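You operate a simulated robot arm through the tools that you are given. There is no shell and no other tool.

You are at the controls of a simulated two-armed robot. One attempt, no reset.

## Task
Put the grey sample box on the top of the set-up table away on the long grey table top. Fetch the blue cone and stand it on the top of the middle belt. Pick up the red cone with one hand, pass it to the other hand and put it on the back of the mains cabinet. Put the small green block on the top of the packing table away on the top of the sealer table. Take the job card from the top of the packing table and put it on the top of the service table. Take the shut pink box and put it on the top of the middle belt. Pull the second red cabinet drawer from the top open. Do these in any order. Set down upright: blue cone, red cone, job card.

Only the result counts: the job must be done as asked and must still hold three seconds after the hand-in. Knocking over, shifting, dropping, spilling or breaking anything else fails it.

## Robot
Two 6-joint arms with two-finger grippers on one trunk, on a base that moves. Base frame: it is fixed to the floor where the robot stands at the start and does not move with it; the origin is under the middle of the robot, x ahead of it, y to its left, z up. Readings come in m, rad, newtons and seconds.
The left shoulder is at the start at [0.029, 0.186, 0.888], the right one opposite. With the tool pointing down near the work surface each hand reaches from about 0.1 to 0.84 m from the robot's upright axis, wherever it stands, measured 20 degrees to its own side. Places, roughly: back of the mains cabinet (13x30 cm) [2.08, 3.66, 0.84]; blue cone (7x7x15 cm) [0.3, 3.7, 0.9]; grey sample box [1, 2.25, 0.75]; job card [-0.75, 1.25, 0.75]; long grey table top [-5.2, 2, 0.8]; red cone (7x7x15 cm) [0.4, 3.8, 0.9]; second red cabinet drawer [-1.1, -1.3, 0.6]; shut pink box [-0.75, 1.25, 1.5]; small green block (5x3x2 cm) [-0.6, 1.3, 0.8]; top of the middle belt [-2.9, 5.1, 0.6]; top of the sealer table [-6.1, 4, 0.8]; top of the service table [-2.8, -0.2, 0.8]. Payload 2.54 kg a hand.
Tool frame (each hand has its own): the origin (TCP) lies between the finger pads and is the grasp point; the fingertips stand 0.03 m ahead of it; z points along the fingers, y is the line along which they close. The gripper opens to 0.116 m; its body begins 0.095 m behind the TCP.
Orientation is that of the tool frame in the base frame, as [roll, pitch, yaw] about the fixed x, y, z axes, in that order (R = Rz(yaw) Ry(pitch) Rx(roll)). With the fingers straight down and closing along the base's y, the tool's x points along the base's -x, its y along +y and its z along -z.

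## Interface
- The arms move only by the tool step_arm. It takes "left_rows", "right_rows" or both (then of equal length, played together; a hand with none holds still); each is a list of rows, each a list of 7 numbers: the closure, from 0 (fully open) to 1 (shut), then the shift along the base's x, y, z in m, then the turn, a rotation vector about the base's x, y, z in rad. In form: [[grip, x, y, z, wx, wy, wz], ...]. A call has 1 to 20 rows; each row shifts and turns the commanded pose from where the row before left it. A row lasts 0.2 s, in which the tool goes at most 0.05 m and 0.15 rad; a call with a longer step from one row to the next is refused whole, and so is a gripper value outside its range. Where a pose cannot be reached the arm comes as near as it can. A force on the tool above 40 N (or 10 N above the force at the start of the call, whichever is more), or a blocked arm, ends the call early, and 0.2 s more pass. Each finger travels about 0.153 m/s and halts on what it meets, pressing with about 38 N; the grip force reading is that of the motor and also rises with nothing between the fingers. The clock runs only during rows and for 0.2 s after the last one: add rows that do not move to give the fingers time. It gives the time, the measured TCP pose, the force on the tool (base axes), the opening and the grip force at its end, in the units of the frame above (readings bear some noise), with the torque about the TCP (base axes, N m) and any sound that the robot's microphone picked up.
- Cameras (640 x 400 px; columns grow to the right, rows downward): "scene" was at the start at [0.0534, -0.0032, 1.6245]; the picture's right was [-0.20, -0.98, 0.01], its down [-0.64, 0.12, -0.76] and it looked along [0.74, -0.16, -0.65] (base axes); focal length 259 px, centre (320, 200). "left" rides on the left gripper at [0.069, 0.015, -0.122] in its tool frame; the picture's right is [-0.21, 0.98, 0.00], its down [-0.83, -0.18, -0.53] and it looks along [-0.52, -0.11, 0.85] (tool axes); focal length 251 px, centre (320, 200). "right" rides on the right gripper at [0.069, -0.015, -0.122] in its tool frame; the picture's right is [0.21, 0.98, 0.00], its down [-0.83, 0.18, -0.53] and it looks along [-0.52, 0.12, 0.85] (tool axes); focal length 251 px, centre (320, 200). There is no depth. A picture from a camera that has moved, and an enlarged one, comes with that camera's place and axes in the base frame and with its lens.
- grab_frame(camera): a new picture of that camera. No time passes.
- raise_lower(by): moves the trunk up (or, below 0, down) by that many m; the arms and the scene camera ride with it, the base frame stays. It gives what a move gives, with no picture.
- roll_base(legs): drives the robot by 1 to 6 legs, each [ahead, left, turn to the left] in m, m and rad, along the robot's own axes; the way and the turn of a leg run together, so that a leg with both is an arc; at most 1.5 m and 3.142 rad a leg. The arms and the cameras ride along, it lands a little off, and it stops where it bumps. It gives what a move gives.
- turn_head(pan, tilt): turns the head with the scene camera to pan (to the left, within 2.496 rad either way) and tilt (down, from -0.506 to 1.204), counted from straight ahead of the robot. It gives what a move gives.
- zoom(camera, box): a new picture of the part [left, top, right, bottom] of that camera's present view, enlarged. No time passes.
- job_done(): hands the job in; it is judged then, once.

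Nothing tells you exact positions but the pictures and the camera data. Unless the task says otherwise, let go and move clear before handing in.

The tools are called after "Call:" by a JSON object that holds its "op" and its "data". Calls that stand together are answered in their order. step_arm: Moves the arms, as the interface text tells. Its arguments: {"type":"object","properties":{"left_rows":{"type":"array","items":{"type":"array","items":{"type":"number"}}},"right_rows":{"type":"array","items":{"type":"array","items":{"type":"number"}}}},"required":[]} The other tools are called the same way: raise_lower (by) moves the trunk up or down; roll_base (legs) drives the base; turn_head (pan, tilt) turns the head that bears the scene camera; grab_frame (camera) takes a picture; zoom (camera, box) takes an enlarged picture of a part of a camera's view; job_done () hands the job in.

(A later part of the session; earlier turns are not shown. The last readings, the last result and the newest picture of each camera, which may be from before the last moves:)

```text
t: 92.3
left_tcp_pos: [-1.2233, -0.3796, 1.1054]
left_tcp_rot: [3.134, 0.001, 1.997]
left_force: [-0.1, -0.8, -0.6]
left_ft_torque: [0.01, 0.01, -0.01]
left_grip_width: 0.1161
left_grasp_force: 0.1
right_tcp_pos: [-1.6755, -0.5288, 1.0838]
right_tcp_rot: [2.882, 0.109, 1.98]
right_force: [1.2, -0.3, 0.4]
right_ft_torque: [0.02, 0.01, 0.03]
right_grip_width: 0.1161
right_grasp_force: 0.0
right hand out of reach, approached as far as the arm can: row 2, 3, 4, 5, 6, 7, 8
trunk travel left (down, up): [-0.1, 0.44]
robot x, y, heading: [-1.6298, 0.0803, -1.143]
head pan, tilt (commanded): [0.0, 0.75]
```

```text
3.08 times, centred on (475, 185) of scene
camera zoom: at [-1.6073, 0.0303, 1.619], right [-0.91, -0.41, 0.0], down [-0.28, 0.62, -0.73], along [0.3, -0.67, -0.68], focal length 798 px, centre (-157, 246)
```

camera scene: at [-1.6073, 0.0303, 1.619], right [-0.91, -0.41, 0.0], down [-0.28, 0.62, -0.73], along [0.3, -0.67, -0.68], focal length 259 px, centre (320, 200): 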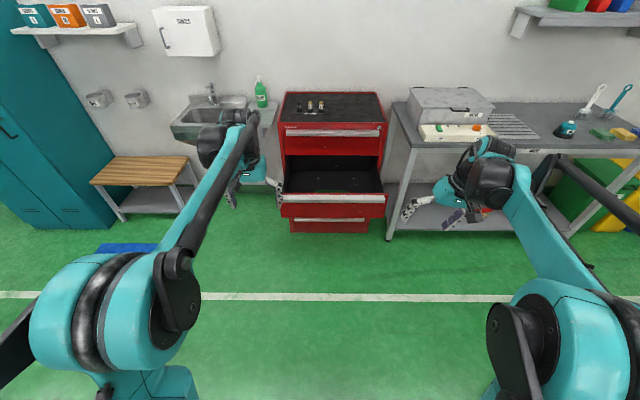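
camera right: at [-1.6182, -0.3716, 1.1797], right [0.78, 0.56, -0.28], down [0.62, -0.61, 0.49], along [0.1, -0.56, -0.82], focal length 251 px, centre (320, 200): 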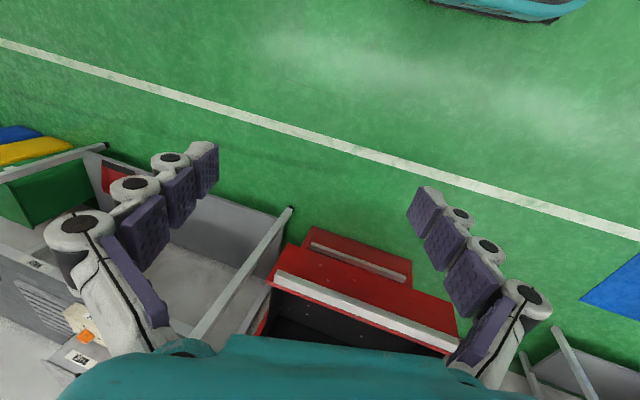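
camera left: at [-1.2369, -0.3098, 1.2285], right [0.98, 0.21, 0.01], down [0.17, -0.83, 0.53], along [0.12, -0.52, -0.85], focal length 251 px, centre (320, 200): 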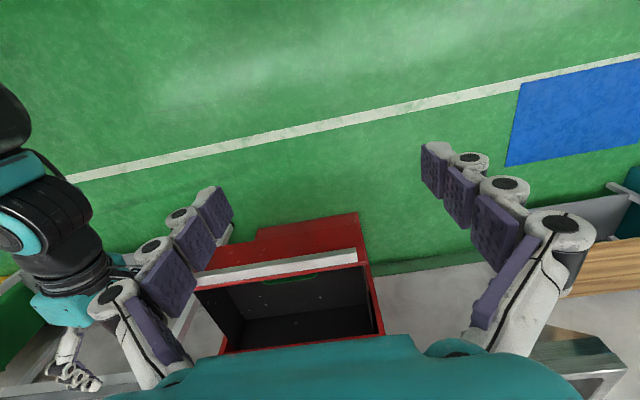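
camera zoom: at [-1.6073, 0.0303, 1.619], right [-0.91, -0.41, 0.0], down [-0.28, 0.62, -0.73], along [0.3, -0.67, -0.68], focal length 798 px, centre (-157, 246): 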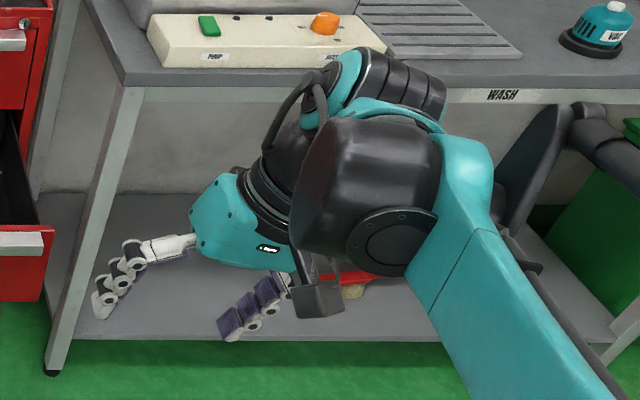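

The wrist is a UR-like three-axis type. I'll try small rotation-only corrections from here toward vertical.

Call:
{"op": "step_arm", "data": {"right_rows": [[0, 0, 0, 0, -0.052, 0.119, 0], [0, 0, 0, 0, -0.052, 0.119, 0], [0, 0, 0, 0, 0, 0, 0]]}}

```text
t: 93.1
left_tcp_pos: [-1.223, -0.3798, 1.1046]
left_tcp_rot: [3.132, 0.0, 1.995]
left_force: [-0.4, -0.3, -0.2]
left_ft_torque: [0.0, -0.01, -0.03]
left_grip_width: 0.116
left_grasp_force: 0.1
right_tcp_pos: [-1.6776, -0.5284, 1.084]
right_tcp_rot: [2.897, 0.151, 1.988]
right_force: [-0.9, -0.5, 0.6]
right_ft_torque: [0.02, 0.01, -0.02]
right_grip_width: 0.1157
right_grasp_force: 0.1
right hand out of reach, approached as far as the arm can: row 1, 2
trunk travel left (down, up): [-0.1, 0.44]
robot x, y, heading: [-1.6331, 0.0796, -1.148]
head pan, tilt (commanded): [0.0, 0.75]
```

I think the forearm roll is on the wrong branch; crossing needs the tool exactly in the arm's vertical plane. I'll undo to the forward-pointing pose with the closing line horizontal.

Call:
{"op": "step_arm", "data": {"right_rows": [[0, 0, 0, 0, 0.052, -0.119, 0], [0, 0.0103, -0.0091, 0, -0.1242, -0.0688, 0], [0, 0.0103, -0.0091, 0, -0.1242, -0.0688, 0], [0, 0.0103, -0.0091, 0, -0.1242, -0.0688, 0], [0, 0.0103, -0.0091, 0, -0.1242, -0.0688, 0], [0, 0.0103, -0.0091, 0, -0.1242, -0.0688, 0], [0, 0.0103, -0.0091, 0, -0.1242, -0.0688, 0], [0, 0.0103, -0.0191, 0, -0.1242, -0.0688, 0], [0, 0.0103, -0.0191, 0, -0.1242, -0.0688, 0], [0, 0.0103, -0.0191, 0, -0.1242, -0.0688, 0], [0, 0.0103, -0.0191, 0, -0.1242, -0.0688, 0], [0, 0, 0, 0, 0, 0, 0]]}}

Call:
{"op": "grab_frame", "data": {"camera": "scene"}}

```text
t: 95.7
left_tcp_pos: [-1.2239, -0.3785, 1.1049]
left_tcp_rot: [3.132, 0.0, 1.997]
left_force: [-0.3, 0.8, 0.2]
left_ft_torque: [-0.03, 0.01, 0.0]
left_grip_width: 0.1161
left_grasp_force: 0.1
right_tcp_pos: [-1.5716, -0.6595, 1.0845]
right_tcp_rot: [1.181, 1.464, 0.475]
right_force: [0.3, 0.4, 0.4]
right_ft_torque: [0.0, 0.01, 0.0]
right_grip_width: 0.116
right_grasp_force: 0.1
trunk travel left (down, up): [-0.1, 0.44]
robot x, y, heading: [-1.6294, 0.0799, -1.146]
head pan, tilt (commanded): [0.0, 0.75]
```

```text
taken
camera scene: at [-1.6074, 0.0316, 1.6191], right [-0.91, -0.41, 0.0], down [-0.28, 0.62, -0.73], along [0.3, -0.67, -0.68], focal length 259 px, centre (320, 200)
```

scene: 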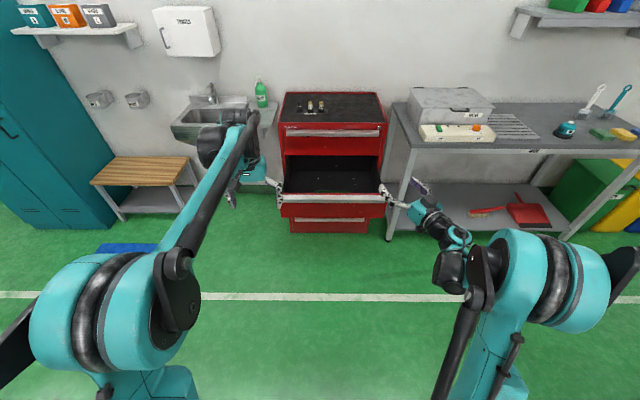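

The tool points level but 25° left. I'll yaw it back in line with the shoulder plane and pitch it up.

Call:
{"op": "step_arm", "data": {"right_rows": [[0, 0.0267, -0.0063, 0, 0, 0, -0.1436], [0, 0.0267, -0.0063, 0, 0, 0, -0.1436], [0, 0.0267, -0.0063, 0, 0, 0, -0.1436], [0, 0.0103, -0.0228, 0, -0.1276, -0.0577, 0], [0, 0.0103, -0.0228, 0, -0.1276, -0.0577, 0], [0, 0.0103, -0.0228, 0, -0.1276, -0.0577, 0], [0, 0, 0, 0, 0, 0, 0]]}}

Call:
{"op": "grab_frame", "data": {"camera": "scene"}}

```text
t: 97.3
left_tcp_pos: [-1.2221, -0.3793, 1.105]
left_tcp_rot: [3.133, 0.002, 1.996]
left_force: [0.5, 0.8, -0.9]
left_ft_torque: [0.02, -0.05, -0.01]
left_grip_width: 0.1161
left_grasp_force: 0.1
right_tcp_pos: [-1.4669, -0.7444, 1.0857]
right_tcp_rot: [0.193, 1.101, -0.923]
right_force: [0.1, -0.3, 0.7]
right_ft_torque: [0.02, -0.01, 0.02]
right_grip_width: 0.116
right_grasp_force: 0.0
right hand out of reach, approached as far as the arm can: row 3
trunk travel left (down, up): [-0.1, 0.44]
robot x, y, heading: [-1.6337, 0.079, -1.145]
head pan, tilt (commanded): [0.0, 0.75]
```

```text
taken
camera scene: at [-1.6076, 0.032, 1.6192], right [-0.91, -0.41, 0.0], down [-0.28, 0.62, -0.73], along [0.3, -0.67, -0.68], focal length 259 px, centre (320, 200)
```

scene: 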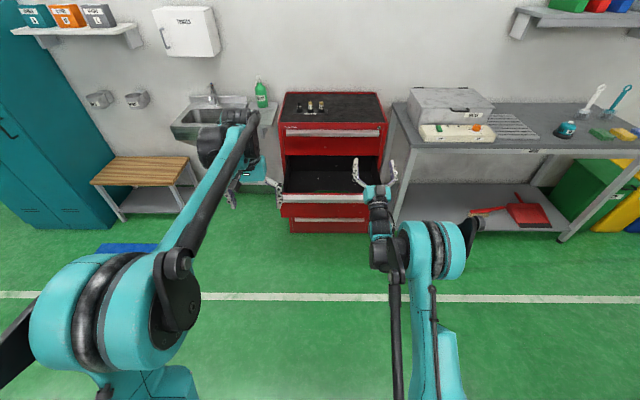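

Now the tool is in the arm's plane, pointing forward and 26° up. I'll pitch down in-plane around the wrist, in small steps.

Call:
{"op": "step_arm", "data": {"right_rows": [[0, 0.004, -0.009, -0.026, 0.1275, 0.0578, 0], [0, 0.002, -0.005, -0.027, 0.1275, 0.0578, 0], [0, 0, 0, -0.028, 0.1275, 0.0578, 0], [0, 0, 0, -0.028, 0.1275, 0.0578, 0], [0, 0, 0, 0, 0, 0, 0]]}}

Call:
{"op": "grab_frame", "data": {"camera": "scene"}}

```text
t: 98.5
left_tcp_pos: [-1.2231, -0.3793, 1.1056]
left_tcp_rot: [3.132, 0.0, 1.997]
left_force: [0.2, 0.7, -0.6]
left_ft_torque: [0.0, 0.03, 0.0]
left_grip_width: 0.116
left_grasp_force: 0.1
right_tcp_pos: [-1.4566, -0.7561, 1.0002]
right_tcp_rot: [1.514, 1.47, 0.399]
right_force: [-0.7, -0.1, -1.1]
right_ft_torque: [0.04, 0.01, -0.01]
right_grip_width: 0.1157
right_grasp_force: 0.0
right hand out of reach, approached as far as the arm can: row 4
trunk travel left (down, up): [-0.1, 0.44]
robot x, y, heading: [-1.6353, 0.0794, -1.146]
head pan, tilt (commanded): [0.0, 0.75]
```

```text
taken
camera scene: at [-1.6073, 0.0307, 1.619], right [-0.91, -0.41, 0.0], down [-0.28, 0.62, -0.73], along [0.3, -0.67, -0.68], focal length 259 px, centre (320, 200)
```

scene: 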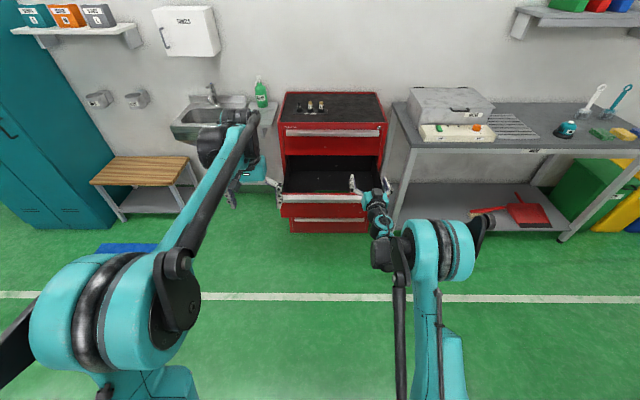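

Blocked at level again, so I'll test which roll direction about the tool axis is free from here.

Call:
{"op": "step_arm", "data": {"right_rows": [[0, 0, 0, 0, -0.06, 0.132, 0], [0, 0, 0, 0, -0.06, 0.132, 0], [0, 0, 0, 0, -0.06, 0.132, 0], [0, 0, 0, 0, -0.06, 0.132, 0], [0, 0, 0, 0, -0.06, 0.132, 0], [0, 0, 0, 0, -0.06, 0.132, 0], [0, 0, 0, 0, -0.06, 0.132, 0], [0, 0, 0, 0, -0.06, 0.132, 0], [0, 0, 0, 0, -0.06, 0.132, 0], [0, 0, 0, 0, -0.06, 0.132, 0], [0, 0, 0, 0, 0, 0, 0]]}}

```text
t: 100.9
left_tcp_pos: [-1.223, -0.3791, 1.1056]
left_tcp_rot: [3.131, 0.0, 1.997]
left_force: [0.5, -0.6, -0.3]
left_ft_torque: [-0.02, 0.0, 0.02]
left_grip_width: 0.116
left_grasp_force: 0.0
right_tcp_pos: [-1.4554, -0.7576, 0.9986]
right_tcp_rot: [-1.6, 0.219, -2.71]
right_force: [0.1, 0.3, -0.8]
right_ft_torque: [0.0, -0.01, 0.01]
right_grip_width: 0.1162
right_grasp_force: 0.0
trunk travel left (down, up): [-0.1, 0.44]
robot x, y, heading: [-1.6305, 0.0809, -1.143]
head pan, tilt (commanded): [0.0, 0.75]
```

Free so far (closing line now vertical the other way). I'll continue rolling to find the wrist roll limit.

Call:
{"op": "step_arm", "data": {"right_rows": [[0, 0, 0, 0, -0.06, 0.132, 0], [0, 0, 0, 0, -0.06, 0.132, 0], [0, 0, 0, 0, -0.06, 0.132, 0], [0, 0, 0, 0, -0.06, 0.132, 0], [0, 0, 0, 0, -0.06, 0.132, 0], [0, 0, 0, 0, -0.06, 0.132, 0], [0, 0, 0, 0, -0.06, 0.132, 0], [0, 0, 0, 0, -0.06, 0.132, 0], [0, 0, 0, 0, -0.06, 0.132, 0], [0, 0, 0, 0, -0.06, 0.132, 0], [0, 0, 0, 0, -0.06, 0.132, 0], [0, 0, 0, 0, 0, 0, 0]]}}

```text
t: 103.5
left_tcp_pos: [-1.2226, -0.38, 1.1059]
left_tcp_rot: [3.134, 0.0, 1.997]
left_force: [0.1, -0.2, 0.8]
left_ft_torque: [0.01, 0.01, 0.0]
left_grip_width: 0.116
left_grasp_force: 0.1
right_tcp_pos: [-1.4598, -0.7599, 0.9991]
right_tcp_rot: [-1.605, -1.375, -2.698]
right_force: [-0.7, 0.9, -0.8]
right_ft_torque: [0.04, -0.02, 0.0]
right_grip_width: 0.1158
right_grasp_force: 0.0
right hand out of reach, approached as far as the arm can: row 9
trunk travel left (down, up): [-0.1, 0.44]
robot x, y, heading: [-1.6332, 0.0808, -1.145]
head pan, tilt (commanded): [0.0, 0.75]
```

The roll has a wide range; the closing line is now reversed horizontal. I'll try pitching down from here.

Call:
{"op": "step_arm", "data": {"right_rows": [[0, 0, 0, -0.02, 0.1275, 0.0578, 0], [0, 0, 0, -0.02, 0.1275, 0.0578, 0], [0, 0, 0, -0.02, 0.1275, 0.0578, 0], [0, 0, 0, 0, 0, 0, 0]]}}

Call:
{"op": "grab_frame", "data": {"camera": "scene"}}

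```text
t: 104.5
left_tcp_pos: [-1.2239, -0.3793, 1.1051]
left_tcp_rot: [3.132, 0.0, 1.996]
left_force: [0.2, -0.3, 0.3]
left_ft_torque: [0.01, -0.02, -0.03]
left_grip_width: 0.116
left_grasp_force: 0.1
right_tcp_pos: [-1.512, -0.7798, 0.9363]
right_tcp_rot: [-2.723, -1.106, -1.599]
right_force: [0.3, 0.6, -0.6]
right_ft_torque: [-0.03, 0.0, 0.02]
right_grip_width: 0.116
right_grasp_force: 0.1
right hand out of reach, approached as far as the arm can: row 1, 2, 3
trunk travel left (down, up): [-0.1, 0.44]
robot x, y, heading: [-1.6341, 0.081, -1.15]
head pan, tilt (commanded): [0.0, 0.75]
```

```text
taken
camera scene: at [-1.6071, 0.0308, 1.619], right [-0.91, -0.41, 0.0], down [-0.28, 0.62, -0.73], along [0.3, -0.67, -0.68], focal length 259 px, centre (320, 200)
```

scene: 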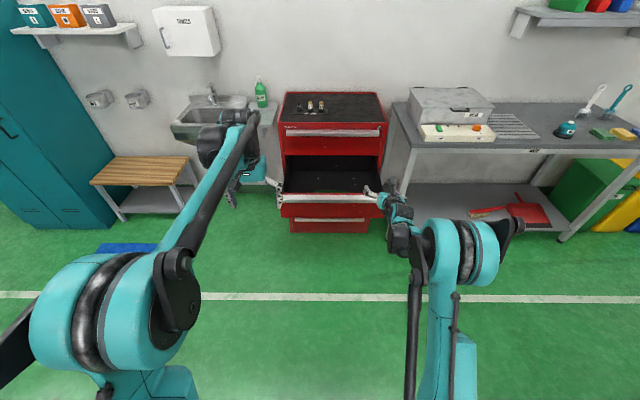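

It pitched down 24° in-plane this time. I'll continue pitching down in small steps.

Call:
{"op": "step_arm", "data": {"right_rows": [[0, 0, 0, -0.01, 0.1275, 0.0578, 0], [0, 0, 0, -0.01, 0.1275, 0.0578, 0], [0, -0.004, 0.009, 0, 0.1275, 0.0578, 0], [0, -0.004, 0.009, 0, 0.1275, 0.0578, 0], [0, 0, 0, 0, 0, 0, 0]]}}

Call:
{"op": "grab_frame", "data": {"camera": "scene"}}

```text
t: 105.7
left_tcp_pos: [-1.2222, -0.3785, 1.1057]
left_tcp_rot: [3.132, -0.001, 1.995]
left_force: [-0.2, 0.0, 0.3]
left_ft_torque: [-0.02, -0.02, 0.03]
left_grip_width: 0.116
left_grasp_force: 0.1
right_tcp_pos: [-1.6012, -0.7808, 0.9203]
right_tcp_rot: [-2.919, -0.585, -1.385]
right_force: [-0.8, 0.5, -0.9]
right_ft_torque: [0.0, 0.02, -0.03]
right_grip_width: 0.1162
right_grasp_force: 0.0
right hand out of reach, approached as far as the arm can: row 1, 2, 3, 4
trunk travel left (down, up): [-0.1, 0.44]
robot x, y, heading: [-1.634, 0.0824, -1.14]
head pan, tilt (commanded): [0.0, 0.75]
```

```text
taken
camera scene: at [-1.6074, 0.0309, 1.619], right [-0.91, -0.41, 0.0], down [-0.28, 0.62, -0.73], along [0.3, -0.67, -0.68], focal length 259 px, centre (320, 200)
```

scene: 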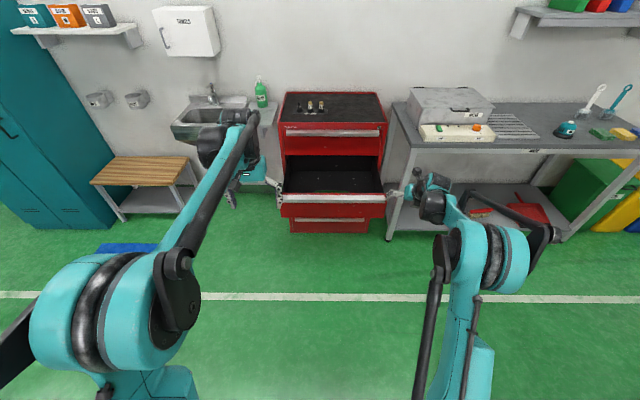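

Progress: it is now 54° down, though drifting right. I'll continue pitching down while drawing the hand back and inward.

Call:
{"op": "step_arm", "data": {"right_rows": [[0, 0.0027, 0.038, 0.005, 0.0909, 0.0418, 0], [0, 0.0027, 0.038, 0.005, 0.0909, 0.0418, 0], [0, 0.0027, 0.038, 0.005, 0.0909, 0.0418, 0], [0, 0.0027, 0.038, 0.005, 0.0909, 0.0418, 0], [0, 0.0027, 0.038, 0.005, 0.0909, 0.0418, 0], [0, 0.0027, 0.038, 0.005, 0.0909, 0.0418, 0], [0, 0, 0, 0, 0, 0, 0]]}}

Call:
{"op": "grab_frame", "data": {"camera": "scene"}}

```text
t: 107.3
left_tcp_pos: [-1.2247, -0.3792, 1.1047]
left_tcp_rot: [3.132, 0.001, 1.994]
left_force: [0.1, -0.5, 0.8]
left_ft_torque: [-0.01, 0.0, -0.01]
left_grip_width: 0.116
left_grasp_force: 0.0
right_tcp_pos: [-1.6277, -0.5558, 0.9487]
right_tcp_rot: [-2.861, -0.024, -1.347]
right_force: [0.4, 0.1, 0.1]
right_ft_torque: [-0.01, 0.02, 0.0]
right_grip_width: 0.1159
right_grasp_force: 0.1
right hand out of reach, approached as far as the arm can: row 1, 2, 3, 4, 6
trunk travel left (down, up): [-0.1, 0.44]
robot x, y, heading: [-1.629, 0.0817, -1.149]
head pan, tilt (commanded): [0.0, 0.75]
```

```text
taken
camera scene: at [-1.6075, 0.0301, 1.619], right [-0.91, -0.41, 0.0], down [-0.28, 0.62, -0.73], along [0.3, -0.67, -0.68], focal length 259 px, centre (320, 200)
```

scene: 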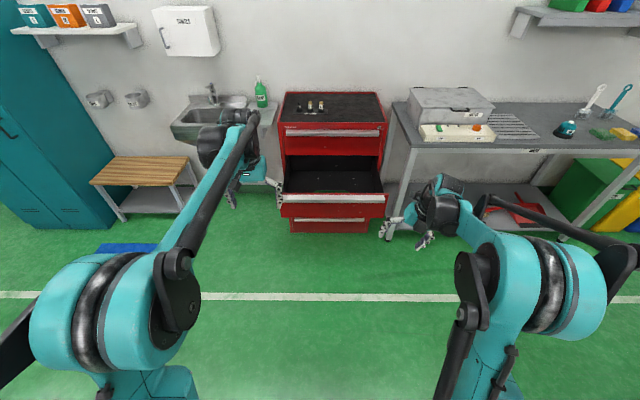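

The right wrist is stuck in a mirrored branch. I'll return it to pointing forward/up in plane, extend the arm further out, and try crossing there.

Call:
{"op": "step_arm", "data": {"right_rows": [[0, 0.01, -0.015, 0, -0.1242, -0.0688, 0], [0, 0.01, -0.015, 0, -0.1242, -0.0688, 0], [0, 0.01, -0.015, 0, -0.1242, -0.0688, 0], [0, 0.01, -0.015, 0, -0.1242, -0.0688, 0], [0, 0.01, -0.015, 0, -0.1242, -0.0688, 0], [0, 0.01, -0.015, 0, -0.1242, -0.0688, 0], [0, 0.01, -0.015, 0, -0.1242, -0.0688, 0], [0, 0.01, -0.0191, 0, -0.1242, -0.0688, 0], [0, 0.01, -0.0191, 0, -0.1242, -0.0688, 0], [0, 0.01, -0.0191, 0, -0.1242, -0.0688, 0], [0, 0.01, -0.0191, 0, -0.1242, -0.0688, 0], [0, 0, 0, 0, 0, 0, 0]]}}

Call:
{"op": "grab_frame", "data": {"camera": "scene"}}

```text
t: 109.9
left_tcp_pos: [-1.2223, -0.3792, 1.1053]
left_tcp_rot: [3.133, -0.001, 1.997]
left_force: [0.2, 0.0, -0.9]
left_ft_torque: [0.0, -0.03, -0.01]
left_grip_width: 0.1159
left_grasp_force: 0.1
right_tcp_pos: [-1.5157, -0.7367, 0.9487]
right_tcp_rot: [-1.224, -1.288, -2.707]
right_force: [0.9, 0.5, 0.0]
right_ft_torque: [0.01, -0.01, 0.01]
right_grip_width: 0.116
right_grasp_force: 0.1
trunk travel left (down, up): [-0.1, 0.44]
robot x, y, heading: [-1.6291, 0.0808, -1.148]
head pan, tilt (commanded): [0.0, 0.75]
```

```text
taken
camera scene: at [-1.6074, 0.0313, 1.6191], right [-0.91, -0.41, 0.0], down [-0.28, 0.62, -0.73], along [0.3, -0.67, -0.68], focal length 259 px, centre (320, 200)
```

scene: 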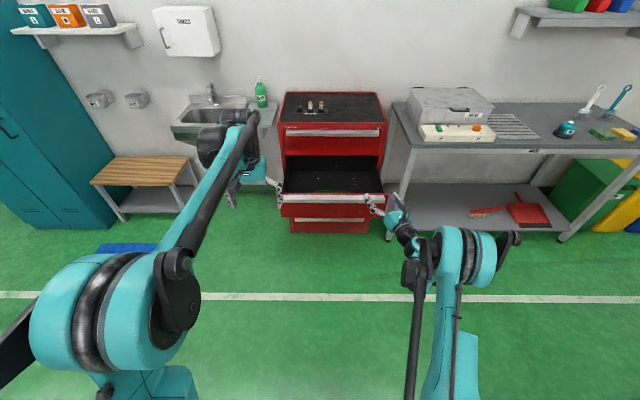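

I'll roll the tool 180° back to its usual closing orientation while it points forward-left.

Call:
{"op": "step_arm", "data": {"right_rows": [[0, 0, 0, 0, 0.1003, -0.1038, 0.0138], [0, 0, 0, 0, 0.1003, -0.1038, 0.0138], [0, 0, 0, 0, 0.1003, -0.1038, 0.0138], [0, 0, 0, 0, 0.1003, -0.1038, 0.0138], [0, 0, 0, 0, 0.1003, -0.1038, 0.0138], [0, 0, 0, 0, 0.1003, -0.1038, 0.0138], [0, 0, 0, 0, 0.1003, -0.1038, 0.0138], [0, 0, 0, 0, 0.1003, -0.1038, 0.0138], [0, 0, 0, 0, 0.1003, -0.1038, 0.0138], [0, 0, 0, 0, 0.1003, -0.1038, 0.0138], [0, 0, 0, 0, 0.1003, -0.1038, 0.0138], [0, 0, 0, 0, 0.1003, -0.1038, 0.0138], [0, 0, 0, 0, 0.1003, -0.1038, 0.0138], [0, 0, 0, 0, 0.1003, -0.1038, 0.0138], [0, 0, 0, 0, 0.1003, -0.1038, 0.0138], [0, 0, 0, 0, 0.1003, -0.1038, 0.0138], [0, 0, 0, 0, 0.1003, -0.1038, 0.0138], [0, 0, 0, 0, 0.1003, -0.1038, 0.0138], [0, 0, 0, 0, 0.1003, -0.1038, 0.0138], [0, 0, 0, 0, 0.1003, -0.1038, 0.0138]]}}

Call:
{"op": "step_arm", "data": {"right_rows": [[0, 0.008, -0.018, 0, 0, 0, -0.12], [0, 0.008, -0.018, 0, 0, 0, -0.12], [0, 0.008, -0.018, 0, -0.1276, -0.0577, 0], [0, 0.008, -0.018, 0, -0.1276, -0.0577, -0.04], [0, 0.016, -0.036, 0, 0, 0, 0], [0, 0.016, -0.036, 0, 0, 0, 0], [0, 0.012, -0.027, 0, 0, 0, 0], [0, 0, 0, 0, 0, 0, 0]]}}

Call:
{"op": "grab_frame", "data": {"camera": "scene"}}

```text
t: 114.1
left_tcp_pos: [-1.2222, -0.3798, 1.1053]
left_tcp_rot: [3.133, -0.002, 1.996]
left_force: [-1.4, 0.0, -0.3]
left_ft_torque: [0.03, 0.02, -0.02]
left_grip_width: 0.1158
left_grasp_force: 0.2
right_tcp_pos: [-1.5168, -0.7383, 0.9477]
right_tcp_rot: [0.29, 1.471, -0.508]
right_force: [-0.5, 0.0, -0.2]
right_ft_torque: [0.02, -0.01, 0.01]
right_grip_width: 0.1161
right_grasp_force: 0.0
trunk travel left (down, up): [-0.1, 0.44]
robot x, y, heading: [-1.6353, 0.082, -1.144]
head pan, tilt (commanded): [0.0, 0.75]
```

```text
t: 115.9
left_tcp_pos: [-1.2234, -0.3787, 1.1053]
left_tcp_rot: [3.134, 0.0, 1.996]
left_force: [0.2, -0.7, 0.0]
left_ft_torque: [-0.03, 0.0, 0.0]
left_grip_width: 0.116
left_grasp_force: 0.0
right_tcp_pos: [-1.448, -0.8866, 0.9719]
right_tcp_rot: [-0.003, 1.197, -1.08]
right_force: [0.1, 0.5, 0.6]
right_ft_torque: [0.05, 0.0, -0.01]
right_grip_width: 0.1161
right_grasp_force: 0.1
right hand out of reach, approached as far as the arm can: row 6, 7
trunk travel left (down, up): [-0.1, 0.44]
robot x, y, heading: [-1.6319, 0.0778, -1.141]
head pan, tilt (commanded): [0.0, 0.75]
```

```text
taken
camera scene: at [-1.6072, 0.0308, 1.619], right [-0.91, -0.41, 0.0], down [-0.28, 0.62, -0.73], along [0.3, -0.67, -0.68], focal length 259 px, centre (320, 200)
```

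scene: 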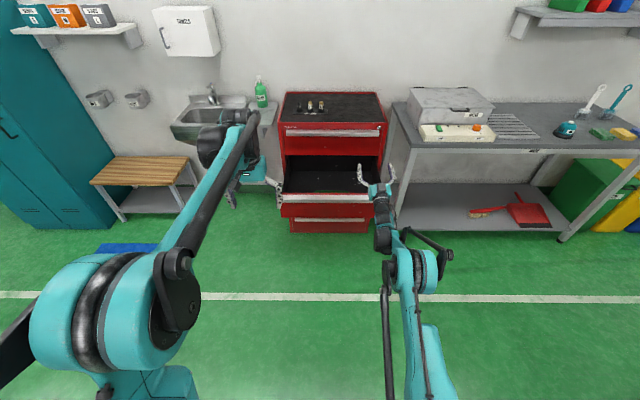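

The arm is now nearly straight and in plane. I'll trim the yaw, come slightly off full extension, and pitch down through level here.

Call:
{"op": "step_arm", "data": {"right_rows": [[0, -0.0125, 0.0273, 0, 0, 0, -0.119], [0, 0.002, -0.005, -0.033, 0.1275, 0.0585, 0], [0, 0, 0, -0.035, 0.1275, 0.0585, 0], [0, 0, 0, -0.036, 0.1275, 0.0585, 0], [0, 0, 0, -0.036, 0.1275, 0.0585, 0], [0, -0.002, 0.005, -0.035, 0.1275, 0.0585, 0], [0, 0, 0, 0, 0, 0, 0]]}}

Call:
{"op": "grab_frame", "data": {"camera": "scene"}}

```text
t: 117.5
left_tcp_pos: [-1.2227, -0.3799, 1.1052]
left_tcp_rot: [3.134, -0.001, 1.998]
left_force: [0.6, 0.2, -0.5]
left_ft_torque: [-0.02, 0.02, 0.07]
left_grip_width: 0.116
left_grasp_force: 0.0
right_tcp_pos: [-1.4646, -0.8614, 0.8131]
right_tcp_rot: [-3.001, 1.308, 2.081]
right_force: [0.4, 0.2, 0.1]
right_ft_torque: [0.01, 0.02, 0.0]
right_grip_width: 0.1161
right_grasp_force: 0.0
right hand out of reach, approached as far as the arm can: row 4
trunk travel left (down, up): [-0.1, 0.44]
robot x, y, heading: [-1.6303, 0.0805, -1.143]
head pan, tilt (commanded): [0.0, 0.75]
```

```text
taken
camera scene: at [-1.6072, 0.0307, 1.6191], right [-0.91, -0.41, 0.0], down [-0.28, 0.62, -0.73], along [0.3, -0.67, -0.68], focal length 259 px, centre (320, 200)
```

scene: 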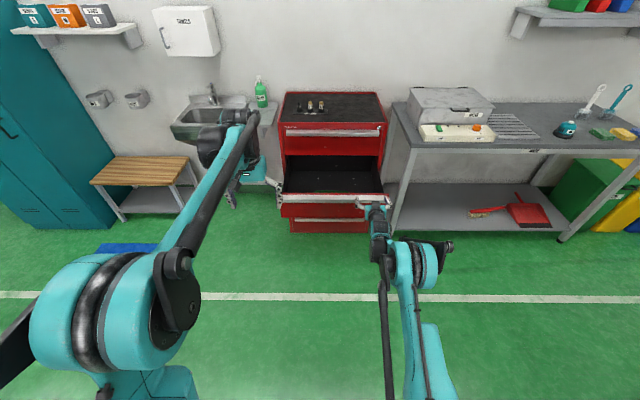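

It crossed: the tool is now 15° below level and still in plane. I'll continue pitching down while retracting and rising.

Call:
{"op": "step_arm", "data": {"right_rows": [[0, -0.0125, 0.0273, 0.02, 0.1275, 0.0585, 0], [0, -0.0125, 0.0273, 0.02, 0.1275, 0.0585, 0], [0, -0.0125, 0.0273, 0.02, 0.1275, 0.0585, 0], [0, -0.0125, 0.0273, 0.02, 0.1275, 0.0585, 0], [0, -0.0125, 0.0273, 0.02, 0.1275, 0.0585, 0], [0, 0, 0, 0, 0, 0, 0]]}}

Call:
{"op": "grab_frame", "data": {"camera": "scene"}}

```text
t: 118.9
left_tcp_pos: [-1.223, -0.3814, 1.1048]
left_tcp_rot: [3.133, 0.001, 1.995]
left_force: [0.0, 0.0, 0.5]
left_ft_torque: [0.01, 0.01, 0.01]
left_grip_width: 0.1159
left_grasp_force: 0.1
right_tcp_pos: [-1.5265, -0.7229, 0.914]
right_tcp_rot: [-3.064, 0.608, 2.027]
right_force: [0.1, -0.2, -0.5]
right_ft_torque: [0.02, 0.03, 0.03]
right_grip_width: 0.1159
right_grasp_force: 0.1
trunk travel left (down, up): [-0.1, 0.44]
robot x, y, heading: [-1.6331, 0.0781, -1.149]
head pan, tilt (commanded): [0.0, 0.75]
```

```text
taken
camera scene: at [-1.6071, 0.0299, 1.619], right [-0.91, -0.41, 0.0], down [-0.28, 0.62, -0.73], along [0.3, -0.67, -0.68], focal length 259 px, centre (320, 200)
```

scene: 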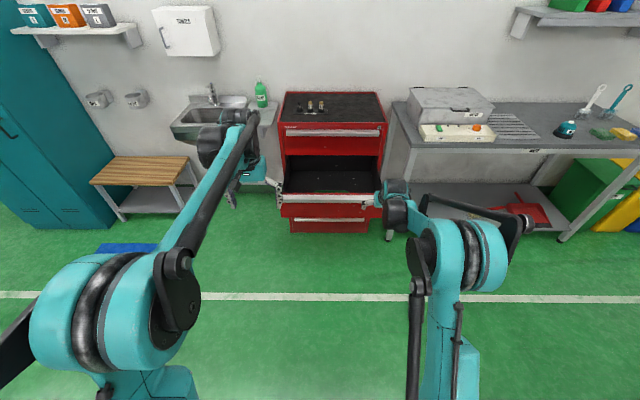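

No limits now. A few more rows to reach straight down and closer in.

Call:
{"op": "step_arm", "data": {"right_rows": [[0, -0.0164, 0.0365, 0.02, 0.1095, 0.049, 0], [0, -0.0164, 0.0365, 0.02, 0.1095, 0.049, 0], [0, -0.0164, 0.0365, 0.02, 0.1095, 0.049, 0], [0, -0.0164, 0.0365, 0.02, 0.1095, 0.049, 0], [0, -0.0164, 0.0365, 0.02, 0.1095, 0.049, 0], [0, -0.0164, 0.0365, 0.01, 0, 0, -0.03], [0, 0, 0, 0, 0, 0, 0]]}}

```text
t: 120.5
left_tcp_pos: [-1.2215, -0.3797, 1.105]
left_tcp_rot: [3.134, 0.001, 1.996]
left_force: [0.8, -0.4, -0.2]
left_ft_torque: [0.02, 0.0, 0.04]
left_grip_width: 0.1158
left_grasp_force: 0.0
right_tcp_pos: [-1.6218, -0.4977, 1.0214]
right_tcp_rot: [-3.084, 0.01, 1.989]
right_force: [0.0, -0.6, 0.2]
right_ft_torque: [0.04, 0.01, -0.01]
right_grip_width: 0.116
right_grasp_force: 0.1
trunk travel left (down, up): [-0.1, 0.44]
robot x, y, heading: [-1.6324, 0.0809, -1.144]
head pan, tilt (commanded): [0.0, 0.75]
```

The right hand is restored to its downward carry pose. Now I'll trim its small tilt and drive along the aisle to stand in front of the packing table, facing it.

Call:
{"op": "step_arm", "data": {"right_rows": [[0, 0, 0, 0.01, 0.0232, -0.052, 0], [0, 0, 0, 0, 0, 0, 0]]}}

Call:
{"op": "roll_base", "data": {"legs": [[0.25, 1.35, 0], [0, 0, 3.141]]}}

Call:
{"op": "turn_head", "data": {"pan": 0, "tilt": 0.5}}

Call:
{"op": "grab_frame", "data": {"camera": "scene"}}

```text
t: 121.1
left_tcp_pos: [-1.2217, -0.3798, 1.1052]
left_tcp_rot: [3.135, -0.001, 1.997]
left_force: [-0.8, -0.4, -0.7]
left_ft_torque: [-0.01, 0.04, 0.02]
left_grip_width: 0.116
left_grasp_force: 0.1
right_tcp_pos: [-1.6216, -0.4987, 1.0323]
right_tcp_rot: [-3.14, 0.008, 1.988]
right_force: [-0.2, -0.1, 0.8]
right_ft_torque: [-0.01, 0.04, -0.02]
right_grip_width: 0.1159
right_grasp_force: 0.1
trunk travel left (down, up): [-0.1, 0.44]
robot x, y, heading: [-1.6309, 0.0815, -1.14]
head pan, tilt (commanded): [0.0, 0.75]
```

```text
t: 135.4
left_tcp_pos: [-0.7304, 0.8453, 1.1049]
left_tcp_rot: [3.133, 0.0, -1.087]
left_force: [-0.5, -0.4, 0.0]
left_ft_torque: [-0.02, 0.02, 0.03]
left_grip_width: 0.1159
left_grasp_force: 0.1
right_tcp_pos: [-0.3394, 0.9868, 1.0327]
right_tcp_rot: [-3.141, 0.009, -1.095]
right_force: [-1.0, 0.1, 0.3]
right_ft_torque: [0.01, -0.01, 0.03]
right_grip_width: 0.1158
right_grasp_force: 0.1
trunk travel left (down, up): [-0.1, 0.44]
robot x, y, heading: [-0.2979, 0.4063, 2.054]
head pan, tilt (commanded): [0.0, 0.75]
```

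```text
t: 136.2
left_tcp_pos: [-0.7306, 0.8438, 1.1047]
left_tcp_rot: [3.132, 0.001, -1.088]
left_force: [-0.8, -0.3, 1.0]
left_ft_torque: [-0.02, 0.01, 0.0]
left_grip_width: 0.1161
left_grasp_force: 0.1
right_tcp_pos: [-0.34, 0.9861, 1.0317]
right_tcp_rot: [-3.14, 0.009, -1.094]
right_force: [-0.2, -0.1, -0.5]
right_ft_torque: [0.03, 0.0, 0.0]
right_grip_width: 0.1158
right_grasp_force: 0.1
trunk travel left (down, up): [-0.1, 0.44]
robot x, y, heading: [-0.2946, 0.4081, 2.054]
head pan, tilt (commanded): [0.0, 0.499]
```

```text
taken
camera scene: at [-0.3242, 0.4616, 1.6409], right [0.89, 0.46, 0.0], down [0.22, -0.42, -0.88], along [-0.41, 0.78, -0.48], focal length 259 px, centre (320, 200)
```

scene: 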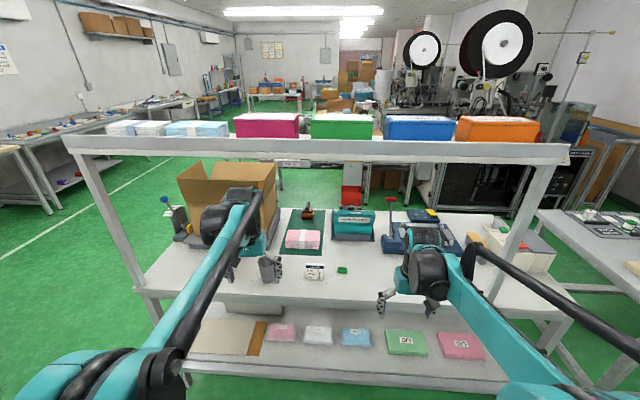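

I'm facing the packing table; the job card stands near (-0.76,1.23) and the green block near (-0.66,1.32). I'll zoom in on both and the boxes above.

Call:
{"op": "zoom", "data": {"camera": "scene", "box": [250, 225, 390, 300]}}

Call:
{"op": "zoom", "data": {"camera": "scene", "box": [60, 90, 580, 180]}}

Call:
{"op": "grab_frame", "data": {"camera": "left"}}

Call:
{"op": "grab_frame", "data": {"camera": "right"}}

```text
4.57 times, centred on (320, 262) of scene
camera zoom: at [-0.3242, 0.4616, 1.6409], right [0.89, 0.46, 0.0], down [0.22, -0.42, -0.88], along [-0.41, 0.78, -0.48], focal length 1185 px, centre (320, -86)
```

zoom: 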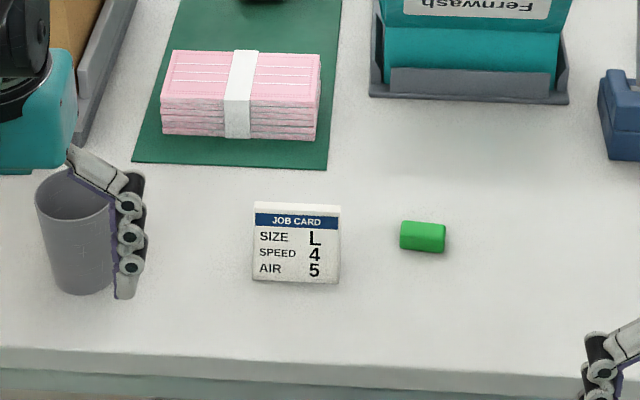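

```text
1.23 times, centred on (320, 135) of scene
camera zoom: at [-0.3242, 0.4616, 1.6409], right [0.89, 0.46, 0.0], down [0.22, -0.42, -0.88], along [-0.41, 0.78, -0.48], focal length 319 px, centre (320, 280)
```

zoom: 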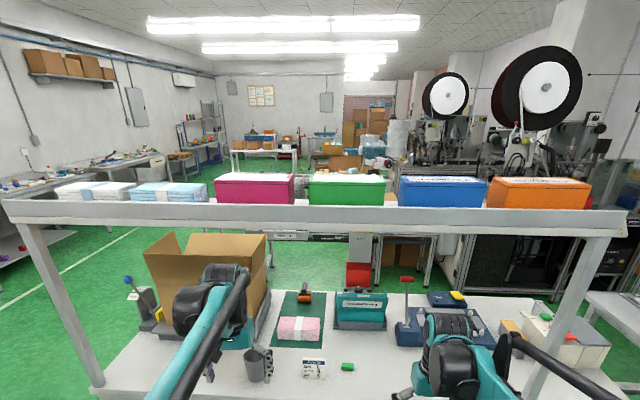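

```text
taken
camera left: at [-0.7101, 0.7768, 1.2284], right [-0.96, -0.26, 0.01], down [-0.22, 0.82, 0.53], along [-0.15, 0.51, -0.85], focal length 251 px, centre (320, 200)
```

left: 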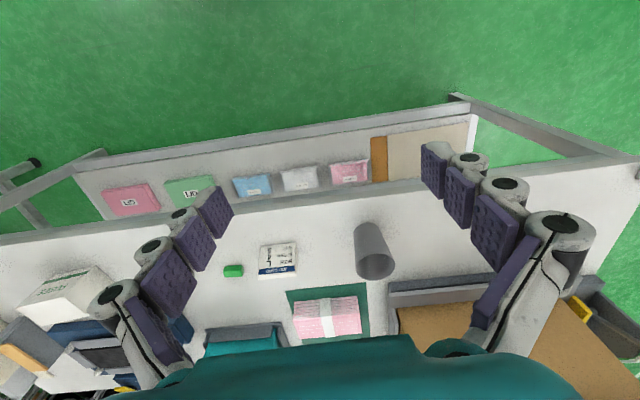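

```text
taken
camera right: at [-0.293, 0.931, 1.1552], right [-0.77, -0.64, 0.0], down [-0.54, 0.65, 0.54], along [-0.34, 0.42, -0.84], focal length 251 px, centre (320, 200)
```

right: 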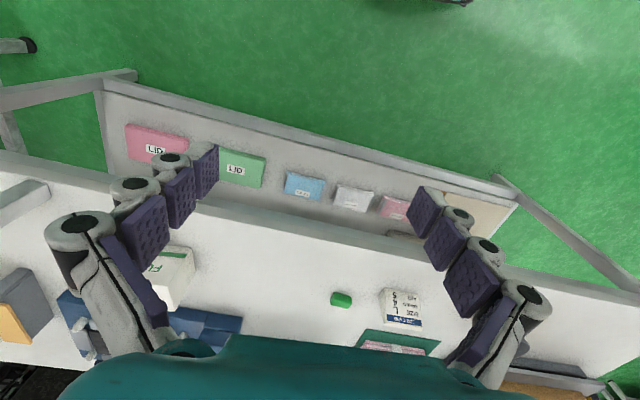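

The card is a small upright plate about 9 cm wide facing me, 14 cm in from the table edge. I'll square up and drive closer, keeping hands above the table items.

Call:
{"op": "roll_base", "data": {"legs": [[0.355, -0.045, -0.064]]}}

Call:
{"op": "turn_head", "data": {"pan": 0, "tilt": 0.9}}

Call:
{"op": "grab_frame", "data": {"camera": "scene"}}

Call:
{"op": "grab_frame", "data": {"camera": "left"}}

Call:
{"op": "grab_frame", "data": {"camera": "right"}}

```text
t: 138.1
left_tcp_pos: [-0.8134, 1.0946, 1.081]
left_tcp_rot: [3.134, -0.006, -1.116]
left_force: [-1.9, 2.9, -2.6]
left_ft_torque: [-0.28, -0.16, 0.0]
left_grip_width: 0.1159
left_grasp_force: 0.0
right_tcp_pos: [-0.4212, 1.2295, 1.0294]
right_tcp_rot: [-3.14, -0.001, -1.119]
right_force: [-0.8, 2.7, -0.7]
right_ft_torque: [-0.25, -0.13, -0.01]
right_grip_width: 0.1159
right_grasp_force: 0.1
trunk travel left (down, up): [-0.1, 0.44]
robot x, y, heading: [-0.3879, 0.6457, 2.033]
head pan, tilt (commanded): [0.0, 0.499]
stopped in leg 1: the force on the tool passed its limit at 65 N (the readings are from after the stop); the commanded pose is now the measured one
```

```text
t: 138.9
left_tcp_pos: [-0.81, 1.0876, 1.0853]
left_tcp_rot: [3.132, 0.0, -1.113]
left_force: [-0.7, -0.3, -0.3]
left_ft_torque: [-0.01, -0.01, 0.0]
left_grip_width: 0.1161
left_grasp_force: 0.1
right_tcp_pos: [-0.4172, 1.2222, 1.0338]
right_tcp_rot: [-3.14, 0.006, -1.119]
right_force: [0.4, 0.7, 0.2]
right_ft_torque: [-0.04, 0.0, 0.0]
right_grip_width: 0.1159
right_grasp_force: 0.1
trunk travel left (down, up): [-0.1, 0.44]
robot x, y, heading: [-0.3919, 0.647, 2.031]
head pan, tilt (commanded): [0.0, 0.901]
```

```text
taken
camera scene: at [-0.4089, 0.6873, 1.6072], right [0.9, 0.44, 0.0], down [0.35, -0.7, -0.62], along [-0.28, 0.56, -0.78], focal length 259 px, centre (320, 200)
```

scene: 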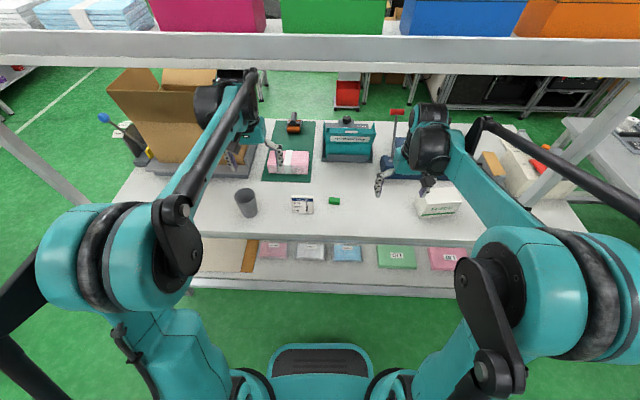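

```text
taken
camera left: at [-0.7904, 1.02, 1.2094], right [-0.97, -0.24, 0.01], down [-0.2, 0.82, 0.53], along [-0.13, 0.52, -0.85], focal length 251 px, centre (320, 200)
```

left: 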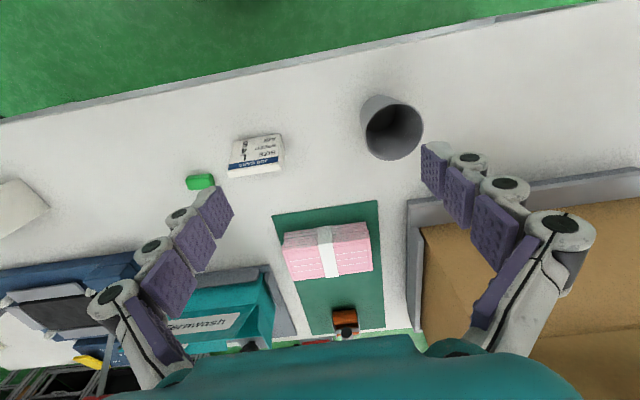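

```text
taken
camera right: at [-0.3713, 1.1655, 1.1565], right [-0.79, -0.62, 0.0], down [-0.52, 0.66, 0.54], along [-0.33, 0.42, -0.84], focal length 251 px, centre (320, 200)
```

right: 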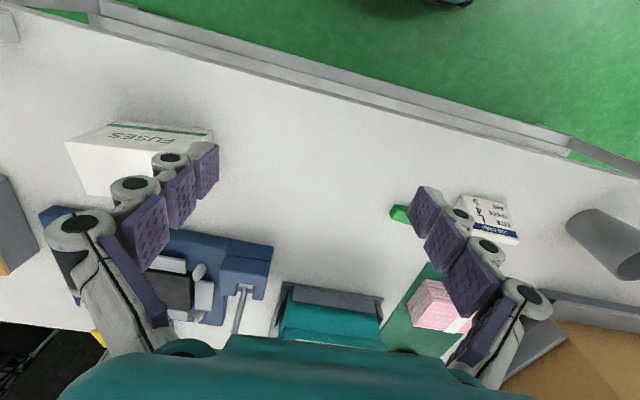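

The drive stopped because the left wrist touched the shelf edge overhead; nothing seems displaced. I'll lower both hands to get the wrists below the shelf before going on.

Call:
{"op": "step_arm", "data": {"left_rows": [[0, 0, 0, -0.04, 0, 0, 0], [0, 0, 0, -0.04, 0, 0, 0], [0, 0, 0, -0.04, 0, 0, 0], [0, 0, 0, -0.03, 0, 0, 0], [0, 0, 0, 0, 0, 0, 0]], "right_rows": [[0, 0, 0, -0.02, 0, 0, 0], [0, 0, 0, -0.02, 0, 0, 0], [0, 0, 0, -0.02, 0, 0, 0], [0, 0, 0, -0.02, 0, 0, 0], [0, 0, 0, 0, 0, 0, 0]]}}

Call:
{"op": "grab_frame", "data": {"camera": "scene"}}

Call:
{"op": "zoom", "data": {"camera": "left", "box": [150, 100, 350, 225]}}

```text
t: 140.1
left_tcp_pos: [-0.8096, 1.0848, 0.9384]
left_tcp_rot: [3.133, -0.001, -1.114]
left_force: [-0.9, 0.2, 0.0]
left_ft_torque: [0.01, 0.0, 0.02]
left_grip_width: 0.1157
left_grasp_force: 0.0
right_tcp_pos: [-0.4168, 1.2202, 0.9563]
right_tcp_rot: [-3.139, 0.01, -1.118]
right_force: [-0.1, -0.7, -0.2]
right_ft_torque: [0.01, -0.03, 0.01]
right_grip_width: 0.1163
right_grasp_force: 0.1
trunk travel left (down, up): [-0.1, 0.44]
robot x, y, heading: [-0.3876, 0.6473, 2.028]
head pan, tilt (commanded): [0.0, 0.901]
```

```text
taken
camera scene: at [-0.4083, 0.6861, 1.6072], right [0.9, 0.44, 0.0], down [0.35, -0.7, -0.62], along [-0.28, 0.56, -0.78], focal length 259 px, centre (320, 200)
```

scene: 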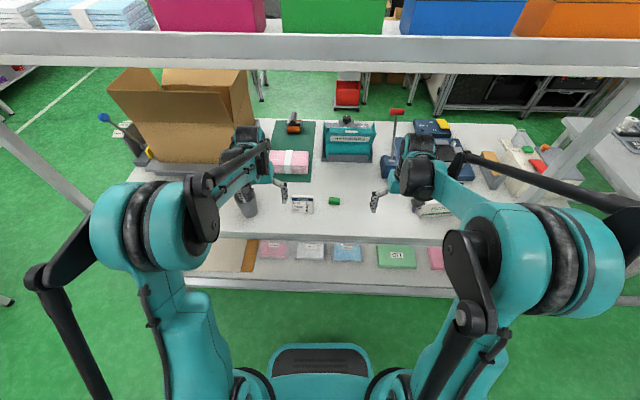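

```text
3.20 times, centred on (250, 162) of left
camera zoom: at [-0.7906, 1.0177, 1.0611], right [-0.97, -0.24, 0.01], down [-0.2, 0.82, 0.53], along [-0.13, 0.52, -0.85], focal length 805 px, centre (544, 320)
```

zoom: 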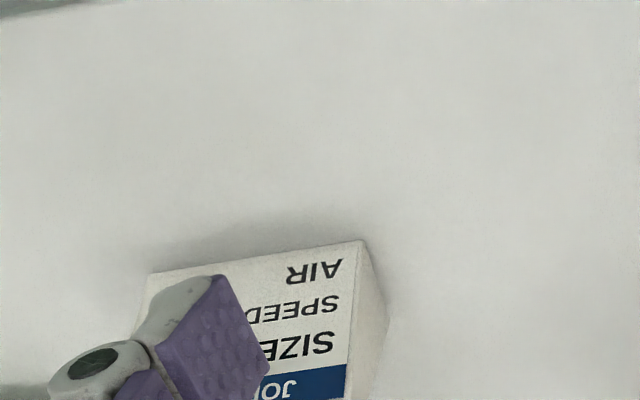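

The card is a fairly thick upright plate. I'll look at the full left-hand view to plan the grasp.

Call:
{"op": "grab_frame", "data": {"camera": "left"}}

Call:
{"op": "zoom", "data": {"camera": "scene", "box": [270, 180, 360, 230]}}

Call:
{"op": "zoom", "data": {"camera": "right", "box": [380, 150, 640, 300]}}

```text
taken
camera left: at [-0.7906, 1.0177, 1.0611], right [-0.97, -0.24, 0.01], down [-0.2, 0.82, 0.53], along [-0.13, 0.52, -0.85], focal length 251 px, centre (320, 200)
```

left: 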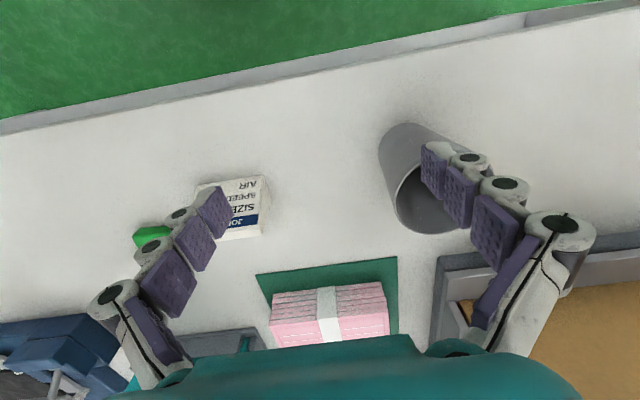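

```text
7.11 times, centred on (315, 205) of scene
camera zoom: at [-0.4083, 0.6861, 1.6072], right [0.9, 0.44, 0.0], down [0.35, -0.7, -0.62], along [-0.28, 0.56, -0.78], focal length 1844 px, centre (356, 164)
```

zoom: 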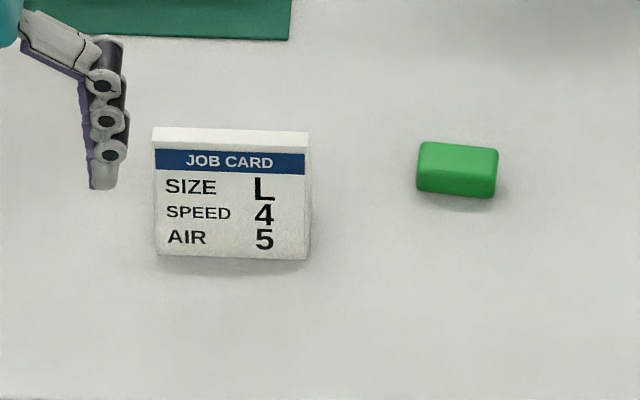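

```text
2.46 times, centred on (510, 225) of right
camera zoom: at [-0.3707, 1.165, 1.0787], right [-0.79, -0.62, 0.0], down [-0.52, 0.66, 0.54], along [-0.33, 0.43, -0.84], focal length 619 px, centre (-148, 138)
```

zoom: 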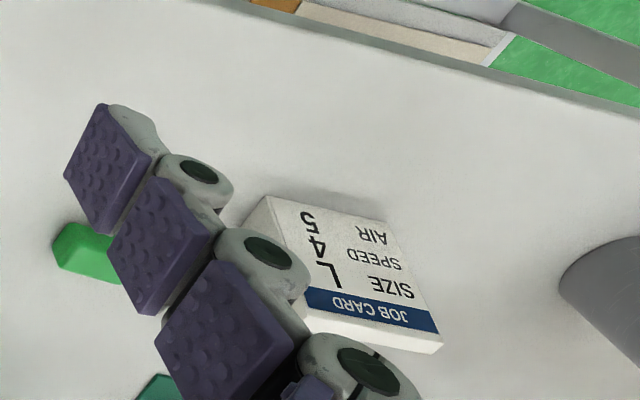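

Triangulation puts the table top at z≈0.80 and the card at about (-0.727,1.172), roughly 9 cm wide, within reach from here. I'll move the left hand over the card, aligned to it, staying high.

Call:
{"op": "step_arm", "data": {"left_rows": [[0, 0.0251, 0.0346, 0.005, 0, 0, -0.013], [0, 0.0251, 0.0346, 0.005, 0, 0, -0.013], [0, 0.0251, 0.0346, 0.005, 0, 0, -0.013], [0, 0, 0, 0, 0, 0, 0]]}}

Call:
{"op": "grab_frame", "data": {"camera": "left"}}

Call:
{"op": "zoom", "data": {"camera": "scene", "box": [230, 140, 390, 240]}}

```text
t: 141.1
left_tcp_pos: [-0.733, 1.1909, 0.9547]
left_tcp_rot: [3.135, 0.0, -1.152]
left_force: [0.8, -0.1, 0.2]
left_ft_torque: [0.05, -0.01, -0.02]
left_grip_width: 0.1159
left_grasp_force: 0.1
right_tcp_pos: [-0.4166, 1.2223, 0.9576]
right_tcp_rot: [-3.139, 0.009, -1.12]
right_force: [0.1, -0.4, -0.2]
right_ft_torque: [-0.03, -0.04, 0.0]
right_grip_width: 0.1162
right_grasp_force: 0.0
trunk travel left (down, up): [-0.1, 0.44]
robot x, y, heading: [-0.3886, 0.6487, 2.031]
head pan, tilt (commanded): [0.0, 0.901]
```

```text
taken
camera left: at [-0.7162, 1.1227, 1.0789], right [-0.98, -0.2, 0.01], down [-0.17, 0.83, 0.53], along [-0.11, 0.52, -0.85], focal length 251 px, centre (320, 200)
```

left: 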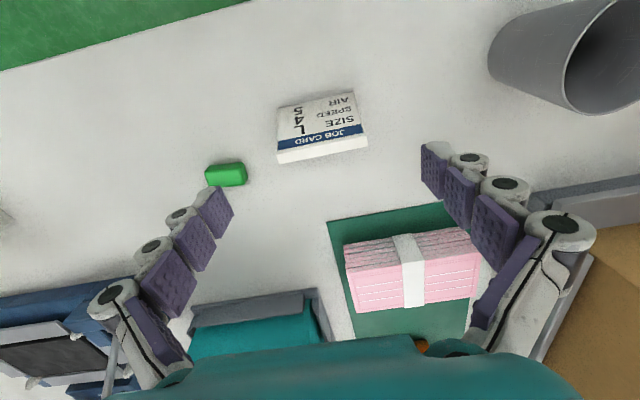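

```text
4.00 times, centred on (310, 190) of scene
camera zoom: at [-0.4089, 0.6856, 1.6072], right [0.9, 0.44, 0.0], down [0.35, -0.7, -0.62], along [-0.28, 0.56, -0.78], focal length 1037 px, centre (360, 240)
```

zoom: 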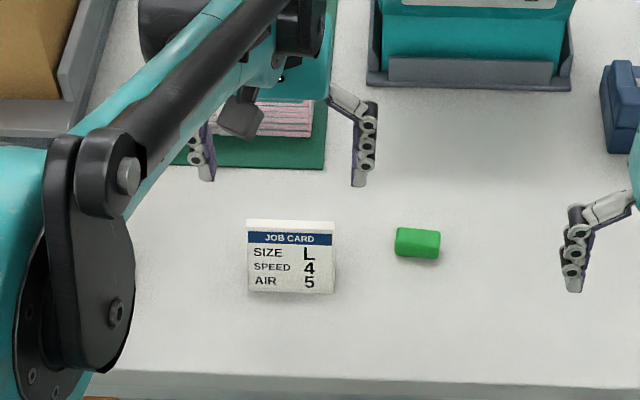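

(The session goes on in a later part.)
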